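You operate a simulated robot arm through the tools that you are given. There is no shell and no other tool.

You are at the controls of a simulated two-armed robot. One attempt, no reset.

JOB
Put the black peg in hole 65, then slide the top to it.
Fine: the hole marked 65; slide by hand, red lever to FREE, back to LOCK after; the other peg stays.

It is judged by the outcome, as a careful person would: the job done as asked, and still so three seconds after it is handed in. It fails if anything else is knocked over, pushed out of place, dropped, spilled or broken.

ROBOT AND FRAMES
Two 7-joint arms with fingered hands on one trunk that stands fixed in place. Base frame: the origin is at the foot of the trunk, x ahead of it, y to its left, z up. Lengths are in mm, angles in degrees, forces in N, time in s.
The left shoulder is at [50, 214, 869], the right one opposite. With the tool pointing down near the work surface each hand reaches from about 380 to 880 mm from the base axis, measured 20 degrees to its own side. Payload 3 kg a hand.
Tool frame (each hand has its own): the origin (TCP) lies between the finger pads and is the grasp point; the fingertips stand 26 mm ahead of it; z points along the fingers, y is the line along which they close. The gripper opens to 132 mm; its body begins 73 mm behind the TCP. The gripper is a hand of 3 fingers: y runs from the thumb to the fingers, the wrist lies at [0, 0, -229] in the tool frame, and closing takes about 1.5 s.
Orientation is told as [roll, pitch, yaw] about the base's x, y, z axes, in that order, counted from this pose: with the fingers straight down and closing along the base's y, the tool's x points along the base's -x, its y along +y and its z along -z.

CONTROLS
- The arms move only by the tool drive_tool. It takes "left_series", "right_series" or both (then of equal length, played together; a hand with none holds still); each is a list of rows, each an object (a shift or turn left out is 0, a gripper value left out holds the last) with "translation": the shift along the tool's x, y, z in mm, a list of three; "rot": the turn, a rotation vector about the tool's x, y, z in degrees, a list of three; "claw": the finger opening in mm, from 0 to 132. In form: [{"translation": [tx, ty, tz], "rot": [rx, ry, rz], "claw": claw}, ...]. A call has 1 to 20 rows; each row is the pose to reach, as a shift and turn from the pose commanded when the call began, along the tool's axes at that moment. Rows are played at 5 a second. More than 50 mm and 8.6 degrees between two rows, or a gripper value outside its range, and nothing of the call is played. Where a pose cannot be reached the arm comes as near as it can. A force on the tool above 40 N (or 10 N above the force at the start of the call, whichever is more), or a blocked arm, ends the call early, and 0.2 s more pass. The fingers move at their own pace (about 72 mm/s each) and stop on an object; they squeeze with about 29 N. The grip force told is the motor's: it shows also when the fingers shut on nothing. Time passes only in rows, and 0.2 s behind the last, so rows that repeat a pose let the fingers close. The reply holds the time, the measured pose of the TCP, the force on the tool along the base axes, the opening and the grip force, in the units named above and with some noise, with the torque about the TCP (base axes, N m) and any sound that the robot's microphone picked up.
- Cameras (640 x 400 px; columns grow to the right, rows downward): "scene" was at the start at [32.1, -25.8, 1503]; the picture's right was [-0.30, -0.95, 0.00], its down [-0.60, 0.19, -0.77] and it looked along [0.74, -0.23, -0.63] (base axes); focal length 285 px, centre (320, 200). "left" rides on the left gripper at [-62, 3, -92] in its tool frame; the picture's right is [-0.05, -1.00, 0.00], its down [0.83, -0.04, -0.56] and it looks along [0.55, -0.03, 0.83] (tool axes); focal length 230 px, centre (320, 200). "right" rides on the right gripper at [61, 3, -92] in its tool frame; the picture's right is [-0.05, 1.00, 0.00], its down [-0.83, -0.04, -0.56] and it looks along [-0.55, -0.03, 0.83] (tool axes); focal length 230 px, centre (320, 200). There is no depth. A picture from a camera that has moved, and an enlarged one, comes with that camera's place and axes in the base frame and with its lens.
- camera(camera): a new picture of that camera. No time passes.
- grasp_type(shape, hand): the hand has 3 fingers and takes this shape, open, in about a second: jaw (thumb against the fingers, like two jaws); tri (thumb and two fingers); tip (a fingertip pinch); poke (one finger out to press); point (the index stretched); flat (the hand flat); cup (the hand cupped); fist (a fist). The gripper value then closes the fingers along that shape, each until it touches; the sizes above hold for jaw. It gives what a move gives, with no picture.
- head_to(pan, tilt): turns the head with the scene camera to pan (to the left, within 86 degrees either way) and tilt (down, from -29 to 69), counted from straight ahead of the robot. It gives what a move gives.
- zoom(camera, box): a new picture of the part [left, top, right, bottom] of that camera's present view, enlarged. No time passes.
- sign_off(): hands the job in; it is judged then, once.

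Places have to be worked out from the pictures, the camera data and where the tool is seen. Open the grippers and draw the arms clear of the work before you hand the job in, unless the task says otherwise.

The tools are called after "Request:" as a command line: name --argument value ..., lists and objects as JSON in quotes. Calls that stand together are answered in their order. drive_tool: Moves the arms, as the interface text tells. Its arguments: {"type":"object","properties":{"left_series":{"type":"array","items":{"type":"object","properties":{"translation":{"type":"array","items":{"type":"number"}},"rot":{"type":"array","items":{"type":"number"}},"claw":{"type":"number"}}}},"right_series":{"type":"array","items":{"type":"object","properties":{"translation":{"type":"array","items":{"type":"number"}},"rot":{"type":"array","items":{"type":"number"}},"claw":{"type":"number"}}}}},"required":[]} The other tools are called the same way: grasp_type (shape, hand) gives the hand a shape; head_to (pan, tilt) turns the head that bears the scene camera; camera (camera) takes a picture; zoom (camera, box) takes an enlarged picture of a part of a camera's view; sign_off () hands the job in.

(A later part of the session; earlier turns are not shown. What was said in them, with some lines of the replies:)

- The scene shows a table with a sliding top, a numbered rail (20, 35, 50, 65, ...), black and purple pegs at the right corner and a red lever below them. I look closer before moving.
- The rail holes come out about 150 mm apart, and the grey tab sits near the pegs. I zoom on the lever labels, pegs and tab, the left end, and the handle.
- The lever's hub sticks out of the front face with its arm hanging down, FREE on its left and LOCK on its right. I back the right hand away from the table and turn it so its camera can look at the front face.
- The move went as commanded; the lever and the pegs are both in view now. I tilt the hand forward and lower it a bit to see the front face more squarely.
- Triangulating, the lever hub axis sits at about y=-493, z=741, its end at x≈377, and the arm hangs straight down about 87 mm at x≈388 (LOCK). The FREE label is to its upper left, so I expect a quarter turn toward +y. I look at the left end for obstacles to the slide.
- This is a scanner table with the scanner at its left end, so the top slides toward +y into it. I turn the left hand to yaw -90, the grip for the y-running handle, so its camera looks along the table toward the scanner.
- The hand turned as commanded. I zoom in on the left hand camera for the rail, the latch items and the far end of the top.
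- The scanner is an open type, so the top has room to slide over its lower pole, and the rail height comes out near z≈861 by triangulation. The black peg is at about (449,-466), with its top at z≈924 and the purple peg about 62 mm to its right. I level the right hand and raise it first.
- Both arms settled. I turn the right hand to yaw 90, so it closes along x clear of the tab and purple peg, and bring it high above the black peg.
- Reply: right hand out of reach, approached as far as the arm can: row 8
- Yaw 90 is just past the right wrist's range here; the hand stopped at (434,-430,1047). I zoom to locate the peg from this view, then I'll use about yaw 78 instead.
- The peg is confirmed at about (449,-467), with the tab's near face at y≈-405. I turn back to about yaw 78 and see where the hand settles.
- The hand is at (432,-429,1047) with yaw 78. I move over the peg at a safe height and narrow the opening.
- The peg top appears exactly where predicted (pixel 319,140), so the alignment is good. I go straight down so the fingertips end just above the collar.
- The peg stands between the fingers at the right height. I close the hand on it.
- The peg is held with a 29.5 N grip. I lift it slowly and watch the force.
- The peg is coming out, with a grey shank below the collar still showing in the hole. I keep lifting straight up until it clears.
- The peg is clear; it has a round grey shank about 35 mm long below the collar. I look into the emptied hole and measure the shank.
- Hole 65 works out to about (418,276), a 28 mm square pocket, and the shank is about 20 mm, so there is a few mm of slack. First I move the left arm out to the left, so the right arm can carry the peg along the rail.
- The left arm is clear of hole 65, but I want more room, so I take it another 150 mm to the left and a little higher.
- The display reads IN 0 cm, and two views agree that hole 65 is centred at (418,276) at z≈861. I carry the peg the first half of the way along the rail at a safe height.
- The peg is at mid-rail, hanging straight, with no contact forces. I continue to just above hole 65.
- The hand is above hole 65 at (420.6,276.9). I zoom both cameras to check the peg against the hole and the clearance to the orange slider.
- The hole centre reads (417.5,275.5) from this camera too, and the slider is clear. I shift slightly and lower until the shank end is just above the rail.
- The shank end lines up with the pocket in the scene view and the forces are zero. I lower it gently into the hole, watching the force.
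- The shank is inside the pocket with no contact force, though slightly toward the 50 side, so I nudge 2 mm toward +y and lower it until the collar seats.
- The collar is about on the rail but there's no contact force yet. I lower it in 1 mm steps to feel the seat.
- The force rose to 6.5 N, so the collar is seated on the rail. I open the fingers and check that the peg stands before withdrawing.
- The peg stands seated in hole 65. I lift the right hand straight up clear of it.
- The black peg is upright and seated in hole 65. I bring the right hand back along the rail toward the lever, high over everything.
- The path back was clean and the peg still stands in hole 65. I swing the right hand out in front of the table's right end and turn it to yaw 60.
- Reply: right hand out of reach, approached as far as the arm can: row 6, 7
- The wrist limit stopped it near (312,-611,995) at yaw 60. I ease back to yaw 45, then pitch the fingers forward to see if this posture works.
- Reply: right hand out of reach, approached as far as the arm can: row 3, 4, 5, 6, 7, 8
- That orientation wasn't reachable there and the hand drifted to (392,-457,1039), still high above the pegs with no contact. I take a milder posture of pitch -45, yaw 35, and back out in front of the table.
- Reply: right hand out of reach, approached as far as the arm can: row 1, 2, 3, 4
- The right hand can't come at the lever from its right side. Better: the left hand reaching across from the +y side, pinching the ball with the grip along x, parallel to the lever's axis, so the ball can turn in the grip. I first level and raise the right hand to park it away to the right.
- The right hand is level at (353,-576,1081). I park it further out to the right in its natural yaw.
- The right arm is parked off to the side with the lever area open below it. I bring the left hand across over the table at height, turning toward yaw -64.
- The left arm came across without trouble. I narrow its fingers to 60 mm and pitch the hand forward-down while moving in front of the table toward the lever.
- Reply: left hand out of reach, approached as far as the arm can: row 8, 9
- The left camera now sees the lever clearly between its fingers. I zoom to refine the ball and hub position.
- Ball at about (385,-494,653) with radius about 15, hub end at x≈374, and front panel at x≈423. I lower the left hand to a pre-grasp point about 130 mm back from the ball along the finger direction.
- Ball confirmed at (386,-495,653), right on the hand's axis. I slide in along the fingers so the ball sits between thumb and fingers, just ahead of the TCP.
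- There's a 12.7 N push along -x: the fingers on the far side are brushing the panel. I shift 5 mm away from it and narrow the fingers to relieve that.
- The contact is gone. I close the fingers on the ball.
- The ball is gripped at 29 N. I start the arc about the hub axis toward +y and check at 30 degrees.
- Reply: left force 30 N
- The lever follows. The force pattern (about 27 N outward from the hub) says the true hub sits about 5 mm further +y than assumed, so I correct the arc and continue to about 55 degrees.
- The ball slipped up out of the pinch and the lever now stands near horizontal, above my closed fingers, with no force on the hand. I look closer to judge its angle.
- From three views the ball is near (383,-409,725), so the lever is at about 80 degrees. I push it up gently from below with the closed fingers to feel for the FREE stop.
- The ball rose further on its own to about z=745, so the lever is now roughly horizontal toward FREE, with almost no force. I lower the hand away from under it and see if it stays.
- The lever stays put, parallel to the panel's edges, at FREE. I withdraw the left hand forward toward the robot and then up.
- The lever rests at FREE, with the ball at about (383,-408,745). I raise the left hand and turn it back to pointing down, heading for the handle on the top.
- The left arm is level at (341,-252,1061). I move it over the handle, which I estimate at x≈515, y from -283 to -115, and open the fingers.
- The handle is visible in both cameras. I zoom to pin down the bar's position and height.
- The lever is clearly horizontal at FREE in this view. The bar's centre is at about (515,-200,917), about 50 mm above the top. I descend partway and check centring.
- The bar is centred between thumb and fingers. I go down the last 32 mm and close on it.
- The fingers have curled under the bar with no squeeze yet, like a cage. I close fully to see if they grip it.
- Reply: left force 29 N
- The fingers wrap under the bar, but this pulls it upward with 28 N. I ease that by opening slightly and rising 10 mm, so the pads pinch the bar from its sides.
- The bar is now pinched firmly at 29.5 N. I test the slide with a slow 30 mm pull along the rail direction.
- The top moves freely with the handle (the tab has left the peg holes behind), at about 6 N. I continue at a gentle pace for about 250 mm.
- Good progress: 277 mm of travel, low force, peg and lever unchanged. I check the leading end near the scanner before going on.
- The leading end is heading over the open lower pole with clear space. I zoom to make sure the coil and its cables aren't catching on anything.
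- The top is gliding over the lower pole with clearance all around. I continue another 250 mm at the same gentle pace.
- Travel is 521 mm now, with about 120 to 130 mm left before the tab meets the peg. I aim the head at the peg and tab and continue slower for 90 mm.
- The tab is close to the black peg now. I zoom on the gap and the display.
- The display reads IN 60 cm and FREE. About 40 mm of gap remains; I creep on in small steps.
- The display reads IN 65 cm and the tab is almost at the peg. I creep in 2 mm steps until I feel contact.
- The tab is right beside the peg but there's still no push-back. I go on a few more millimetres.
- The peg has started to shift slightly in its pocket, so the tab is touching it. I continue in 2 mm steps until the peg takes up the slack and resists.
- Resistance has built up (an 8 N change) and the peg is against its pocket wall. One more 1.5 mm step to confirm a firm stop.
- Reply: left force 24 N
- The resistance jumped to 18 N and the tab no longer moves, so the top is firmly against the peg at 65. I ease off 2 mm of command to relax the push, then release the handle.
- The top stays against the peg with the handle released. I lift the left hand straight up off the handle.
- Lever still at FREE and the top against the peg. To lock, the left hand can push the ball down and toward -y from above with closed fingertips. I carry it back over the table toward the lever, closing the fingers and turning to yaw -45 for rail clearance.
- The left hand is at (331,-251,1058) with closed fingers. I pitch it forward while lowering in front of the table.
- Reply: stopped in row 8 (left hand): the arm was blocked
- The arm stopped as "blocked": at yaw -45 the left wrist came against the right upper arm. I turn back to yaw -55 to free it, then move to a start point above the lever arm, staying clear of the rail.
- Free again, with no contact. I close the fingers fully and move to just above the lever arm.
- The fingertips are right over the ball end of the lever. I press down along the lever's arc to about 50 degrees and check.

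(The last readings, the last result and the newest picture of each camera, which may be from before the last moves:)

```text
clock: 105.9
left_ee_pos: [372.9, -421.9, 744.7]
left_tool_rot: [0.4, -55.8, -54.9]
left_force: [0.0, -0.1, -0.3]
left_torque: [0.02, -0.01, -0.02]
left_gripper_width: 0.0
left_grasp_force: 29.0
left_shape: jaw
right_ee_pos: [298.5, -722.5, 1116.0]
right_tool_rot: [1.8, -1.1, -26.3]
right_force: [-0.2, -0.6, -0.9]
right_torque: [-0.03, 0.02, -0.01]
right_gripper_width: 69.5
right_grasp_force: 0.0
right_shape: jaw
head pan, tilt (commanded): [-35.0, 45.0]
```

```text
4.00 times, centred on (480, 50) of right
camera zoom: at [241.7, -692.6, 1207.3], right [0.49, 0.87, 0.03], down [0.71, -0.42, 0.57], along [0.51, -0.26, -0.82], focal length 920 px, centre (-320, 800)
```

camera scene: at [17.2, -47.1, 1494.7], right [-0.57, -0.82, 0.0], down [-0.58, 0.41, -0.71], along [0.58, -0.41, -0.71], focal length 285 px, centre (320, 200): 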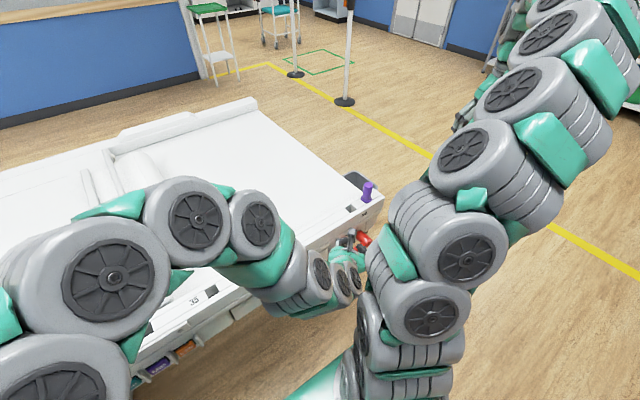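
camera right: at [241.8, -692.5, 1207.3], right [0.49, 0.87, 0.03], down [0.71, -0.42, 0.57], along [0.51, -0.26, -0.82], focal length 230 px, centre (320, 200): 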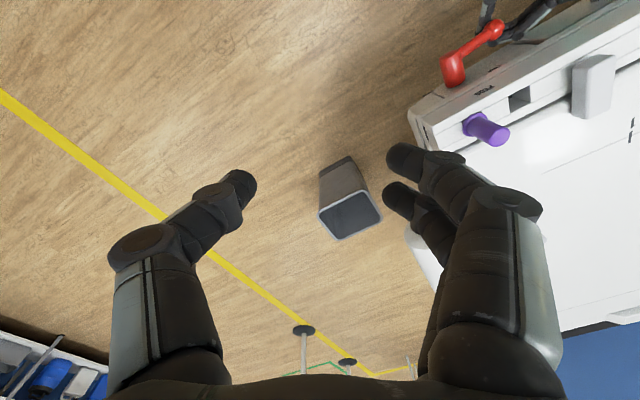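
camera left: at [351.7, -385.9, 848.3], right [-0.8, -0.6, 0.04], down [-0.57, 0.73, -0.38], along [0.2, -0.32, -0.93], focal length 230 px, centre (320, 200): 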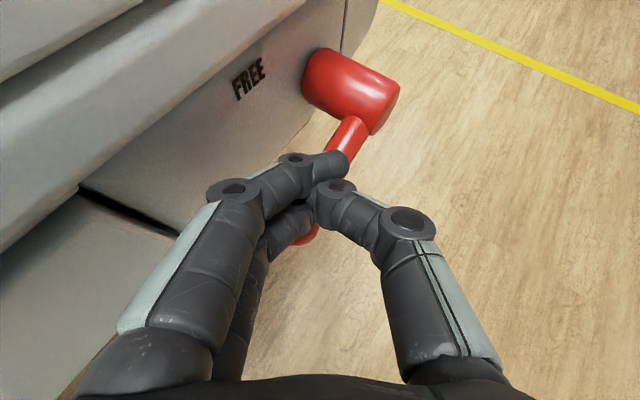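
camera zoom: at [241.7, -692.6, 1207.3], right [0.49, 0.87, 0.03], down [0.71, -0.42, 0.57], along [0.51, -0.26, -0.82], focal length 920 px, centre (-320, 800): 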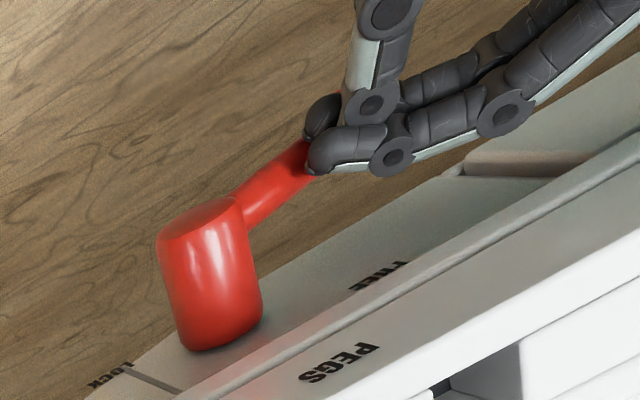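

The lever is following down under my fingers. I continue past the middle to about 35 degrees.

Request:
drive_tool --left_series '[{"translation": [4, -3.1, 8.1]}, {"translation": [8.4, -5.6, 15.4]}]'

Request:
camera --camera "left"

Request:
zoom --camera "right" --box '[400, 0, 560, 100]'

```text
clock: 106.5
left_ee_pos: [373.4, -432.4, 728.4]
left_tool_rot: [0.5, -55.7, -54.9]
left_force: [-0.1, 0.2, -0.4]
left_torque: [0.0, -0.01, -0.02]
left_gripper_width: 0.0
left_grasp_force: 28.9
left_shape: jaw
right_ee_pos: [298.6, -721.6, 1116.7]
right_tool_rot: [1.8, -1.1, -26.2]
right_force: [0.5, 0.0, -0.3]
right_torque: [0.02, -0.01, -0.01]
right_gripper_width: 69.6
right_grasp_force: 0.1
right_shape: jaw
head pan, tilt (commanded): [-35.0, 45.0]
```

```text
taken
camera left: at [351.2, -395.8, 832.2], right [-0.8, -0.6, 0.04], down [-0.57, 0.73, -0.37], along [0.2, -0.32, -0.93], focal length 230 px, centre (320, 200)
```

left: 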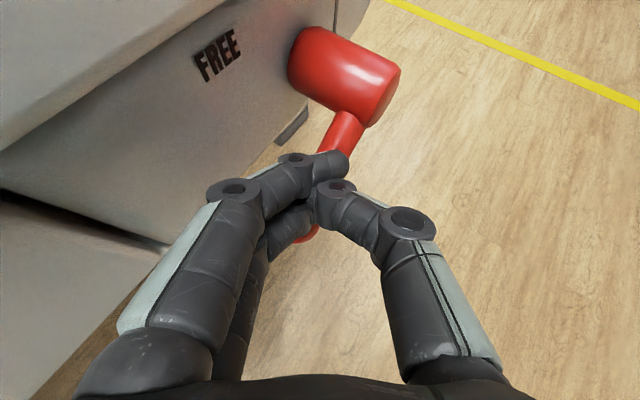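

```text
4.00 times, centred on (480, 50) of right
camera zoom: at [241.7, -692.5, 1207.2], right [0.49, 0.87, 0.03], down [0.71, -0.42, 0.57], along [0.51, -0.26, -0.82], focal length 920 px, centre (-320, 800)
```

zoom: 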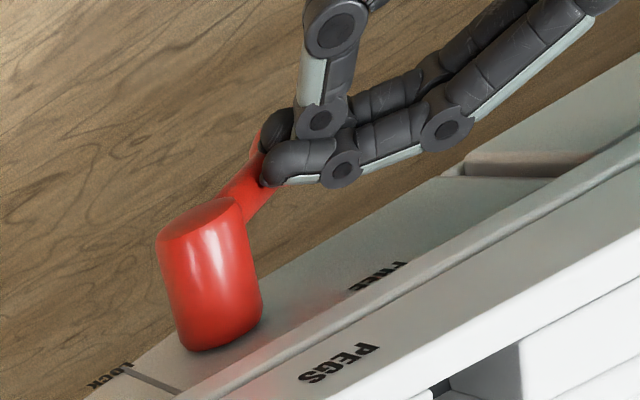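

The lever is near 40 degrees. I go lower so the upper finger stays clear of the hub, and keep pushing toward LOCK.

Request:
drive_tool --left_series '[{"translation": [11.6, 0, 7.9]}, {"translation": [23.1, 0, 15.8]}, {"translation": [24.4, -4.6, 24.6]}, {"translation": [23.2, -8, 29.8]}]'

Request:
camera --camera "left"

Request:
zoom --camera "right" --box '[400, 0, 560, 100]'

```text
clock: 107.5
left_ee_pos: [373.4, -446.5, 694.1]
left_tool_rot: [0.6, -55.8, -54.9]
left_force: [-0.1, 1.4, 0.1]
left_torque: [-0.01, 0.01, -0.01]
left_gripper_width: 0.0
left_grasp_force: 29.4
left_shape: jaw
right_ee_pos: [298.8, -721.8, 1116.5]
right_tool_rot: [1.8, -1.0, -26.2]
right_force: [0.6, 0.4, -0.6]
right_torque: [-0.01, 0.0, -0.01]
right_gripper_width: 69.4
right_grasp_force: 0.1
right_shape: jaw
head pan, tilt (commanded): [-35.0, 45.0]
```

```text
taken
camera left: at [351.0, -409.6, 797.3], right [-0.8, -0.6, 0.04], down [-0.57, 0.73, -0.37], along [0.2, -0.32, -0.93], focal length 230 px, centre (320, 200)
```

left: 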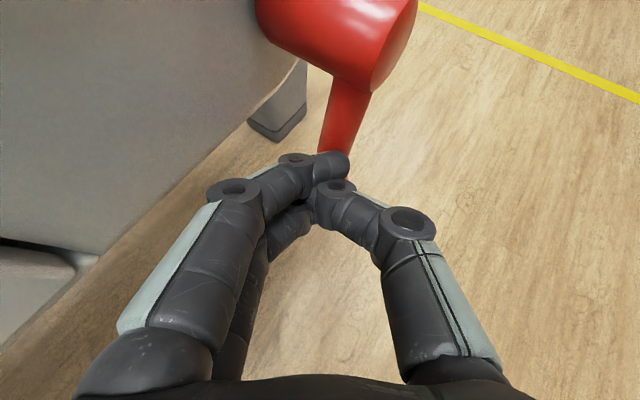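

```text
4.00 times, centred on (480, 50) of right
camera zoom: at [241.7, -692.6, 1207.3], right [0.49, 0.87, 0.03], down [0.71, -0.42, 0.57], along [0.51, -0.26, -0.82], focal length 920 px, centre (-320, 800)
```

zoom: 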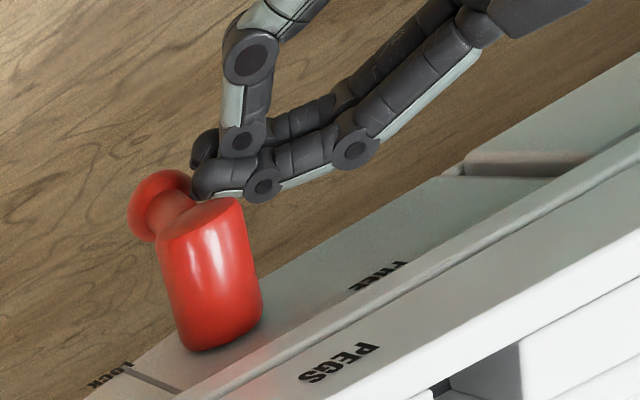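

The lever is at about 12 degrees now. I press on the last bit in small steps, watching for the LOCK stop.

Request:
drive_tool --left_series '[{"translation": [-1.1, -3.5, 5.2]}, {"translation": [-2.1, -5.8, 8.4]}, {"translation": [-3.5, -7.5, 10.5]}, {"translation": [-3.5, -7.5, 10.5]}]'

Request:
camera --camera "left"

Request:
zoom --camera "right" --box '[400, 0, 560, 100]'

```text
clock: 108.5
left_ee_pos: [373.8, -460.0, 691.7]
left_tool_rot: [0.4, -55.8, -54.9]
left_force: [-3.3, 4.3, -0.2]
left_torque: [0.03, 0.03, -0.01]
left_gripper_width: 0.0
left_grasp_force: 28.7
left_shape: jaw
right_ee_pos: [299.2, -721.4, 1116.3]
right_tool_rot: [1.8, -1.1, -26.3]
right_force: [-0.3, -0.3, -0.2]
right_torque: [0.01, 0.0, -0.03]
right_gripper_width: 69.5
right_grasp_force: 0.1
right_shape: jaw
head pan, tilt (commanded): [-35.0, 45.0]
```

```text
taken
camera left: at [350.9, -423.1, 794.1], right [-0.8, -0.6, 0.04], down [-0.57, 0.73, -0.37], along [0.2, -0.32, -0.93], focal length 230 px, centre (320, 200)
```

left: 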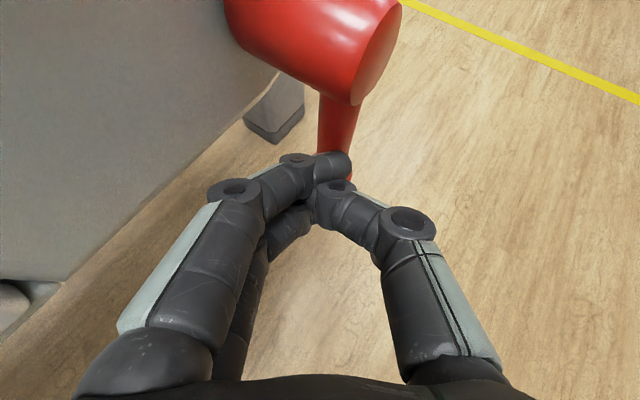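

```text
4.00 times, centred on (480, 50) of right
camera zoom: at [241.6, -692.5, 1207.2], right [0.49, 0.87, 0.03], down [0.71, -0.42, 0.57], along [0.51, -0.26, -0.82], focal length 920 px, centre (-320, 800)
```

zoom: 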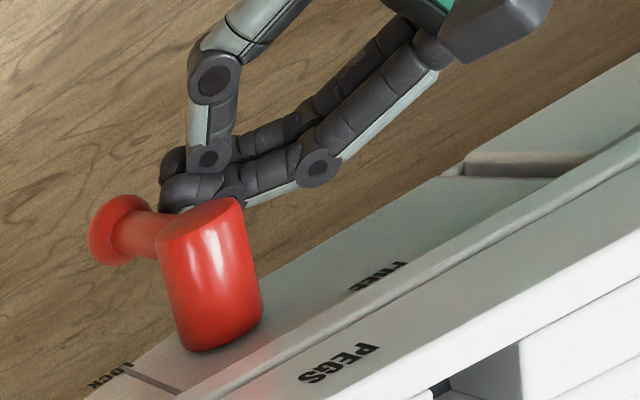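

The ball is at the pixel predicted for the original LOCK position, and the push-back is growing. One more 2 mm nudge to confirm the stop.

Request:
drive_tool --left_series '[{"translation": [-0.9, -1.2, 1.4]}, {"translation": [-0.9, -1.2, 1.4]}]'

Request:
zoom --camera "right" --box '[400, 0, 560, 100]'

```text
clock: 109.1
left_ee_pos: [372.8, -461.9, 690.7]
left_tool_rot: [0.5, -55.7, -54.8]
left_force: [-4.9, 7.5, -1.8]
left_torque: [0.06, -0.01, -0.04]
left_gripper_width: 0.0
left_grasp_force: 28.7
left_shape: jaw
right_ee_pos: [298.0, -721.9, 1116.4]
right_tool_rot: [1.8, -1.1, -26.3]
right_force: [0.0, -0.5, 0.1]
right_torque: [0.03, -0.01, 0.02]
right_gripper_width: 69.5
right_grasp_force: 0.0
right_shape: jaw
head pan, tilt (commanded): [-35.0, 45.0]
```

```text
4.00 times, centred on (480, 50) of right
camera zoom: at [241.6, -692.5, 1207.3], right [0.49, 0.87, 0.03], down [0.71, -0.42, 0.57], along [0.51, -0.26, -0.82], focal length 920 px, centre (-320, 800)
```

zoom: 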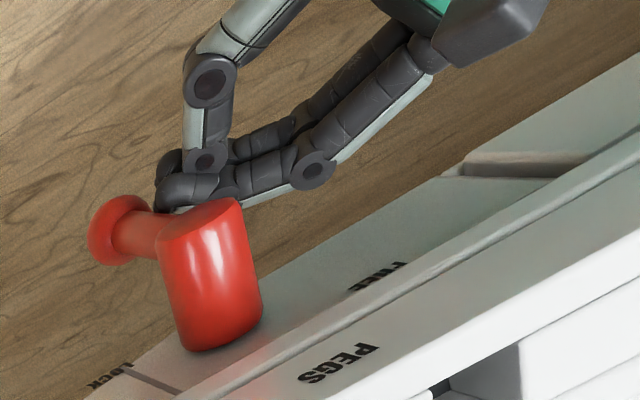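

The lever didn't move while the force rose to 7.5 N, so it's on the LOCK stop. I back the left hand straight out and up.

Request:
drive_tool --left_series '[{"translation": [0, 0, -20]}, {"translation": [0, 0, -40]}, {"translation": [0, 0, -60]}, {"translation": [-28, -3, -90]}, {"translation": [-56, -6, -119]}, {"translation": [-84, -9, -149]}, {"translation": [-113, -12, -178]}]'

Request:
zoom --camera "right" --box '[400, 0, 560, 100]'

Request:
camera --camera "left"

```text
clock: 110.7
left_ee_pos: [314.9, -401.8, 886.1]
left_tool_rot: [0.7, -55.8, -54.9]
left_force: [-1.0, 0.2, -0.6]
left_torque: [0.01, 0.01, -0.01]
left_gripper_width: 0.0
left_grasp_force: 29.0
left_shape: jaw
right_ee_pos: [299.1, -721.4, 1117.0]
right_tool_rot: [1.9, -1.0, -26.3]
right_force: [-0.3, -0.6, -0.5]
right_torque: [-0.02, 0.0, 0.03]
right_gripper_width: 69.6
right_grasp_force: 0.0
right_shape: jaw
head pan, tilt (commanded): [-35.0, 45.0]
```

```text
4.00 times, centred on (480, 50) of right
camera zoom: at [241.6, -692.5, 1207.2], right [0.49, 0.87, 0.03], down [0.71, -0.42, 0.57], along [0.51, -0.26, -0.82], focal length 920 px, centre (-320, 800)
```

zoom: 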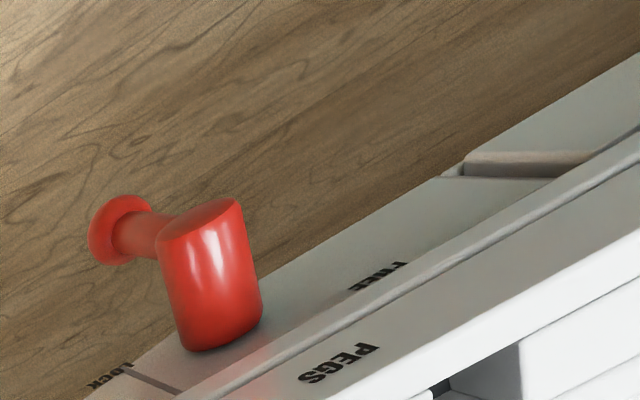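

```text
taken
camera left: at [293.4, -364.9, 988.4], right [-0.8, -0.6, 0.04], down [-0.57, 0.73, -0.38], along [0.2, -0.32, -0.93], focal length 230 px, centre (320, 200)
```

left: 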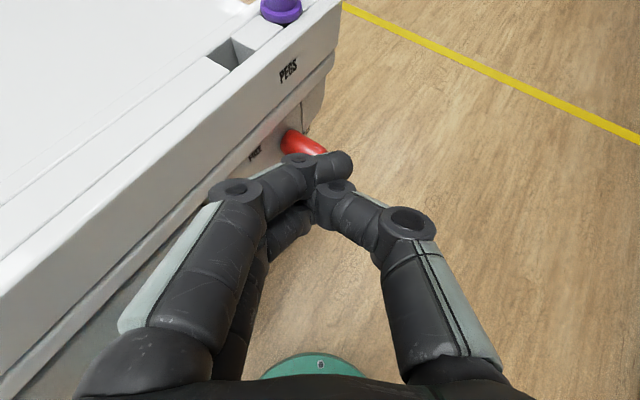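

The lever hangs at LOCK and stays. I move the left hand away toward +y first, for clearance from the right arm, then level it.

Request:
drive_tool --left_series '[{"translation": [0.7, 19, -27]}, {"translation": [1.4, 39, -55]}, {"translation": [2, 58, -82]}, {"translation": [2.7, 77.5, -110]}]'

Request:
drive_tool --left_series '[{"translation": [-10, 6, -14], "rot": [0, 7, 0]}, {"translation": [-20, 12, -28], "rot": [0, 14, 0]}, {"translation": [-30, 18, -42], "rot": [0, 21, 0]}, {"translation": [-40, 24, -56], "rot": [0, 28, 0]}, {"translation": [-50, 30, -70], "rot": [0, 35, 0]}, {"translation": [-58, 36, -84], "rot": [0, 42, 0]}, {"translation": [-64, 42, -98], "rot": [0, 49, 0]}, {"translation": [-70, 48, -110], "rot": [0, 55.8, 0]}]'

Request:
head_to --pan 10 --tilt 50

Request:
camera --camera "scene"

```text
clock: 111.7
left_ee_pos: [326.6, -321.5, 938.6]
left_tool_rot: [-0.9, -56.1, -54.9]
left_force: [0.3, 0.7, -0.2]
left_torque: [0.01, 0.02, -0.04]
left_gripper_width: 0.0
left_grasp_force: 29.1
left_shape: jaw
left hand out of reach, approached as far as the arm can: row 3, 4
right_ee_pos: [299.7, -722.1, 1117.5]
right_tool_rot: [1.8, -1.1, -26.2]
right_force: [0.0, -0.3, 0.9]
right_torque: [-0.02, 0.0, 0.02]
right_gripper_width: 69.2
right_grasp_force: 0.0
right_shape: jaw
head pan, tilt (commanded): [-35.0, 45.0]
```

```text
clock: 113.5
left_ee_pos: [336.0, -254.4, 1059.6]
left_tool_rot: [0.3, 0.1, -54.5]
left_force: [0.9, 0.1, -0.1]
left_torque: [-0.02, -0.01, 0.0]
left_gripper_width: 0.0
left_grasp_force: 28.8
left_shape: jaw
right_ee_pos: [299.0, -721.1, 1117.0]
right_tool_rot: [1.8, -1.2, -26.3]
right_force: [-0.1, 0.3, 0.4]
right_torque: [0.0, 0.01, 0.0]
right_gripper_width: 68.9
right_grasp_force: 0.1
right_shape: jaw
head pan, tilt (commanded): [-35.0, 45.0]
```

```text
clock: 114.7
left_ee_pos: [336.1, -255.9, 1057.9]
left_tool_rot: [0.3, 0.0, -54.4]
left_force: [-0.3, -0.3, 0.1]
left_torque: [-0.01, -0.01, 0.02]
left_gripper_width: 0.1
left_grasp_force: 28.9
left_shape: jaw
right_ee_pos: [299.5, -720.5, 1115.5]
right_tool_rot: [1.7, -1.0, -26.4]
right_force: [0.0, 0.5, -0.4]
right_torque: [-0.02, 0.02, 0.01]
right_gripper_width: 69.2
right_grasp_force: 0.1
right_shape: jaw
head pan, tilt (commanded): [10.0, 50.0]
```

```text
taken
camera scene: at [26.3, 12.9, 1487.8], right [0.17, -0.98, 0.0], down [-0.75, -0.13, -0.64], along [0.63, 0.11, -0.77], focal length 285 px, centre (320, 200)
```

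scene: 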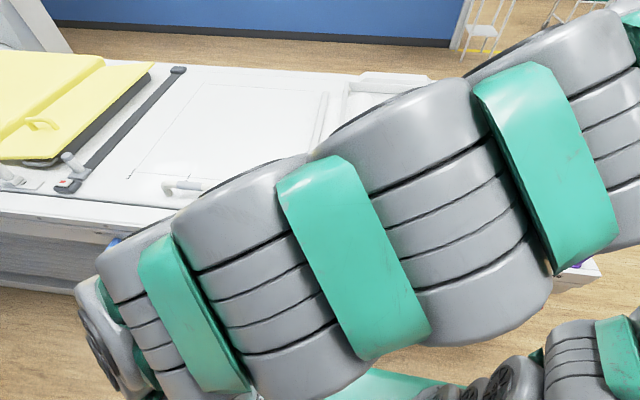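

The left arm blocks the view, so I carry it back to its parking spot at the left, rising as it goes, and open its fingers.

Request:
drive_tool --left_series '[{"translation": [29.9, 28.3, -12], "rot": [0, 0, -1.6]}, {"translation": [59.7, 56.6, -24], "rot": [0, 0, -3.2]}, {"translation": [89.6, 84.9, -36], "rot": [0, 0, -4.9]}, {"translation": [119.4, 113.3, -48], "rot": [0, 0, -6.5]}, {"translation": [149.3, 141.6, -60], "rot": [0, 0, -8.1], "claw": 40}, {"translation": [179.2, 169.9, -70], "rot": [0, 0, -9.7]}, {"translation": [209, 198.2, -80], "rot": [0, 0, -11.4], "claw": 80}, {"translation": [238.9, 226.5, -88], "rot": [0, 0, -13]}, {"translation": [268.7, 254.8, -96], "rot": [0, 0, -14.6], "claw": 110}, {"translation": [298.6, 283.2, -104], "rot": [0, 0, -16.2]}, {"translation": [328.5, 311.5, -112], "rot": [0, 0, -17.9]}, {"translation": [358.3, 339.8, -120], "rot": [0, 0, -19.5]}, {"translation": [388.2, 368.1, -128], "rot": [0, 0, -21.1]}, {"translation": [418, 396.4, -134], "rot": [0, 0, -22.7]}, {"translation": [447.9, 424.7, -140], "rot": [0, 0, -24.4]}, {"translation": [477.8, 453, -146], "rot": [0, 0, -26]}, {"translation": [507.6, 481.4, -150], "rot": [0, 0, -27.6]}, {"translation": [537.5, 509.7, -153], "rot": [0, 0, -29.2]}, {"translation": [567.3, 538, -155], "rot": [0, 0, -30.9]}, {"translation": [597.2, 566.3, -157], "rot": [0, 0, -32.5]}]'

Request:
camera --camera "scene"

```text
clock: 118.8
left_ee_pos: [448.6, 560.1, 1218.0]
left_tool_rot: [0.3, 0.0, -22.0]
left_force: [-1.0, 0.6, -0.7]
left_torque: [0.0, -0.01, -0.01]
left_gripper_width: 109.8
left_grasp_force: 0.1
left_shape: jaw
right_ee_pos: [299.6, -720.8, 1116.8]
right_tool_rot: [1.9, -1.1, -26.4]
right_force: [0.7, 0.3, -0.8]
right_torque: [0.01, -0.03, 0.0]
right_gripper_width: 69.5
right_grasp_force: 0.1
right_shape: jaw
head pan, tilt (commanded): [10.0, 50.0]
```

```text
taken
camera scene: at [26.3, 13.0, 1487.8], right [0.17, -0.98, 0.0], down [-0.75, -0.13, -0.64], along [0.63, 0.11, -0.77], focal length 285 px, centre (320, 200)
```

scene: 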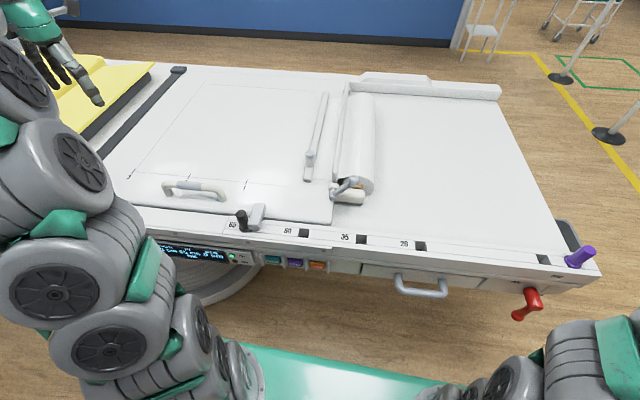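

Everything is now in view. I zoom on the display, the tab against the peg, the lever and the purple peg to verify.

Request:
zoom --camera "scene" --box '[150, 230, 270, 280]'

Request:
zoom --camera "scene" --box '[215, 190, 285, 240]'

Request:
zoom --camera "scene" --box '[490, 230, 610, 330]'

Request:
head_to --pan 50 --tilt 38

Request:
camera --camera "scene"

```text
5.33 times, centred on (210, 255) of scene
camera zoom: at [26.3, 13.0, 1487.8], right [0.17, -0.98, 0.0], down [-0.75, -0.13, -0.64], along [0.63, 0.11, -0.77], focal length 1520 px, centre (907, -93)
```

zoom: 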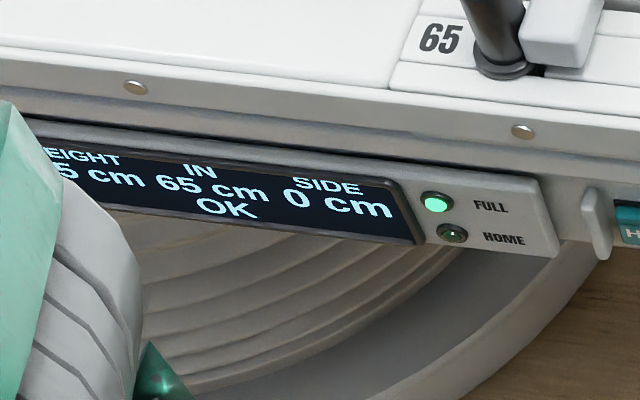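

```text
8.00 times, centred on (250, 215) of scene
camera zoom: at [26.3, 13.0, 1487.8], right [0.17, -0.98, 0.0], down [-0.75, -0.13, -0.64], along [0.63, 0.11, -0.77], focal length 2280 px, centre (880, 80)
```

zoom: 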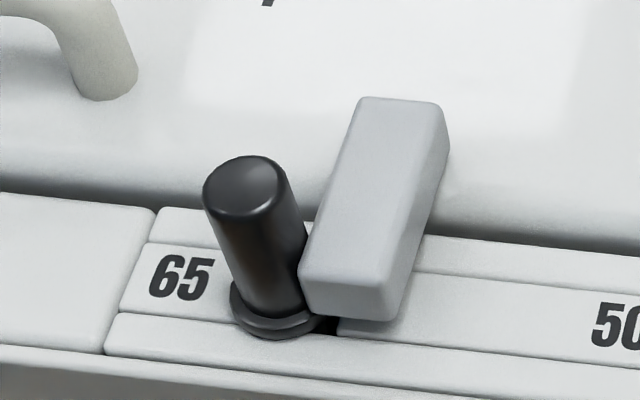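

```text
4.00 times, centred on (550, 280) of scene
camera zoom: at [26.3, 13.0, 1487.8], right [0.17, -0.98, 0.0], down [-0.75, -0.13, -0.64], along [0.63, 0.11, -0.77], focal length 1140 px, centre (-600, -120)
```

zoom: 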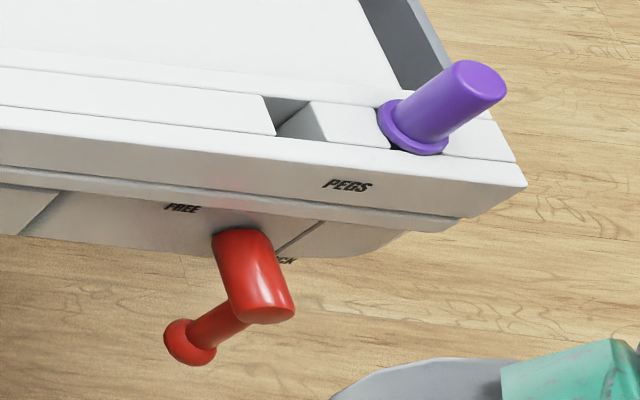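

```text
clock: 119.9
left_ee_pos: [449.5, 558.6, 1218.4]
left_tool_rot: [0.2, 0.0, -22.0]
left_force: [0.6, -0.7, 0.2]
left_torque: [-0.02, -0.02, -0.02]
left_gripper_width: 109.8
left_grasp_force: 0.0
left_shape: jaw
right_ee_pos: [298.9, -721.3, 1117.8]
right_tool_rot: [1.8, -1.1, -26.3]
right_force: [-1.3, 0.1, 0.9]
right_torque: [-0.03, 0.02, -0.01]
right_gripper_width: 69.4
right_grasp_force: 0.1
right_shape: jaw
head pan, tilt (commanded): [50.0, 38.0]
```

```text
taken
camera scene: at [6.0, 65.7, 1505.0], right [0.77, -0.64, 0.0], down [-0.4, -0.47, -0.79], along [0.51, 0.6, -0.62], focal length 285 px, centre (320, 200)
```

scene: 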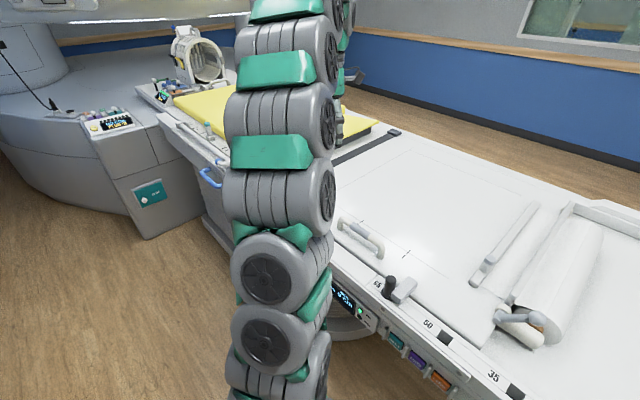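

The display shows IN 65 cm and OK (locked), the tab is against the black peg, the lever is at LOCK and the purple peg is in place. I open the right gripper fully, let things settle and check once more.

Request:
drive_tool --right_series '[{"claw": 110}, {"claw": 110}, {"claw": 110}, {"claw": 110}, {"claw": 110}, {"claw": 110}]'

Request:
head_to --pan 10 --tilt 50

Request:
zoom --camera "scene" --box '[150, 190, 290, 280]'

Request:
zoom --camera "scene" --box '[490, 230, 610, 330]'

```text
clock: 121.3
left_ee_pos: [448.1, 558.8, 1219.3]
left_tool_rot: [0.2, -0.2, -22.0]
left_force: [-1.0, -0.7, -0.3]
left_torque: [0.0, -0.06, 0.0]
left_gripper_width: 109.6
left_grasp_force: 0.1
left_shape: jaw
right_ee_pos: [299.4, -721.0, 1117.2]
right_tool_rot: [1.8, -1.0, -26.3]
right_force: [-0.3, -0.2, -0.3]
right_torque: [-0.05, 0.0, 0.01]
right_gripper_width: 109.8
right_grasp_force: 0.0
right_shape: jaw
head pan, tilt (commanded): [50.0, 38.0]
```

```text
clock: 122.4
left_ee_pos: [448.1, 559.2, 1219.3]
left_tool_rot: [0.1, -0.1, -22.0]
left_force: [-0.1, 0.1, -0.8]
left_torque: [0.01, 0.01, 0.02]
left_gripper_width: 109.6
left_grasp_force: 0.0
left_shape: jaw
right_ee_pos: [300.1, -720.4, 1116.2]
right_tool_rot: [1.8, -1.0, -26.3]
right_force: [0.0, -0.2, 1.1]
right_torque: [-0.01, -0.03, 0.03]
right_gripper_width: 109.7
right_grasp_force: 0.1
right_shape: jaw
head pan, tilt (commanded): [10.0, 50.0]
```

```text
4.44 times, centred on (220, 235) of scene
camera zoom: at [26.3, 13.0, 1487.8], right [0.17, -0.98, 0.0], down [-0.75, -0.13, -0.64], along [0.63, 0.11, -0.77], focal length 1267 px, centre (764, 44)
```

zoom: 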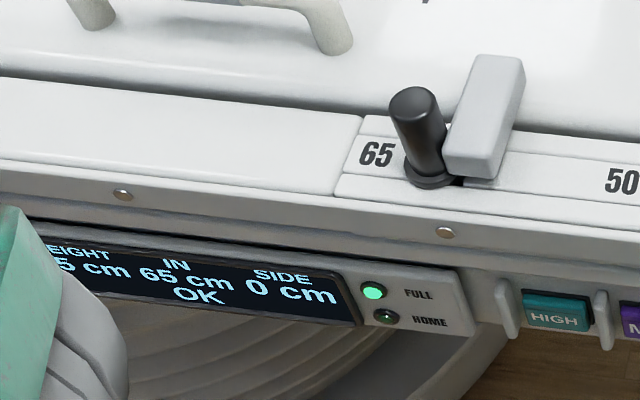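

```text
4.00 times, centred on (550, 280) of scene
camera zoom: at [26.3, 13.0, 1487.8], right [0.17, -0.98, 0.0], down [-0.75, -0.13, -0.64], along [0.63, 0.11, -0.77], focal length 1140 px, centre (-600, -120)
```

zoom: 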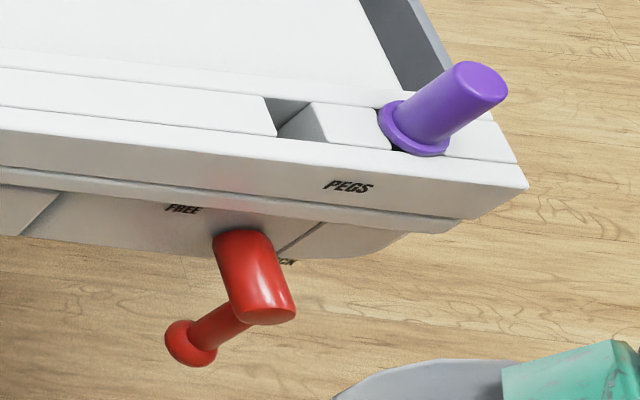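

Nothing has moved since the last check: the black peg is in hole 65 with the top against it, the lever is at LOCK, the display reads 65 cm OK and the purple peg is untouched. Both grippers are open and the arms are clear, so I hand the job in.

Request:
sign_off

```text
The job is handed in.
```

The black peg is in hole 65 and the top is slid up against it. The display reads IN 65 cm and OK.

- **Peg:** it's seated in the hole marked 65. It shifted a few millimetres in its loose pocket when the top's tab pressed on it, but it's still upright.
- **Slide:** I moved the top by hand, using its handle with the red lever at FREE. I stopped when the tab pressed firmly on the peg. The top stayed put after I let go of the handle.
- **Lever:** the red lever is back at LOCK, pressed onto its stop.
- **Other peg:** the purple peg stayed where it was.

While I was lining up for the lever, the left arm was blocked once, most likely against the robot's own right arm, and I backed it off. One finger also brushed the table's front panel lightly. I saw nothing knocked over or pushed out of place. Both grippers are open and the arms are clear of the work.
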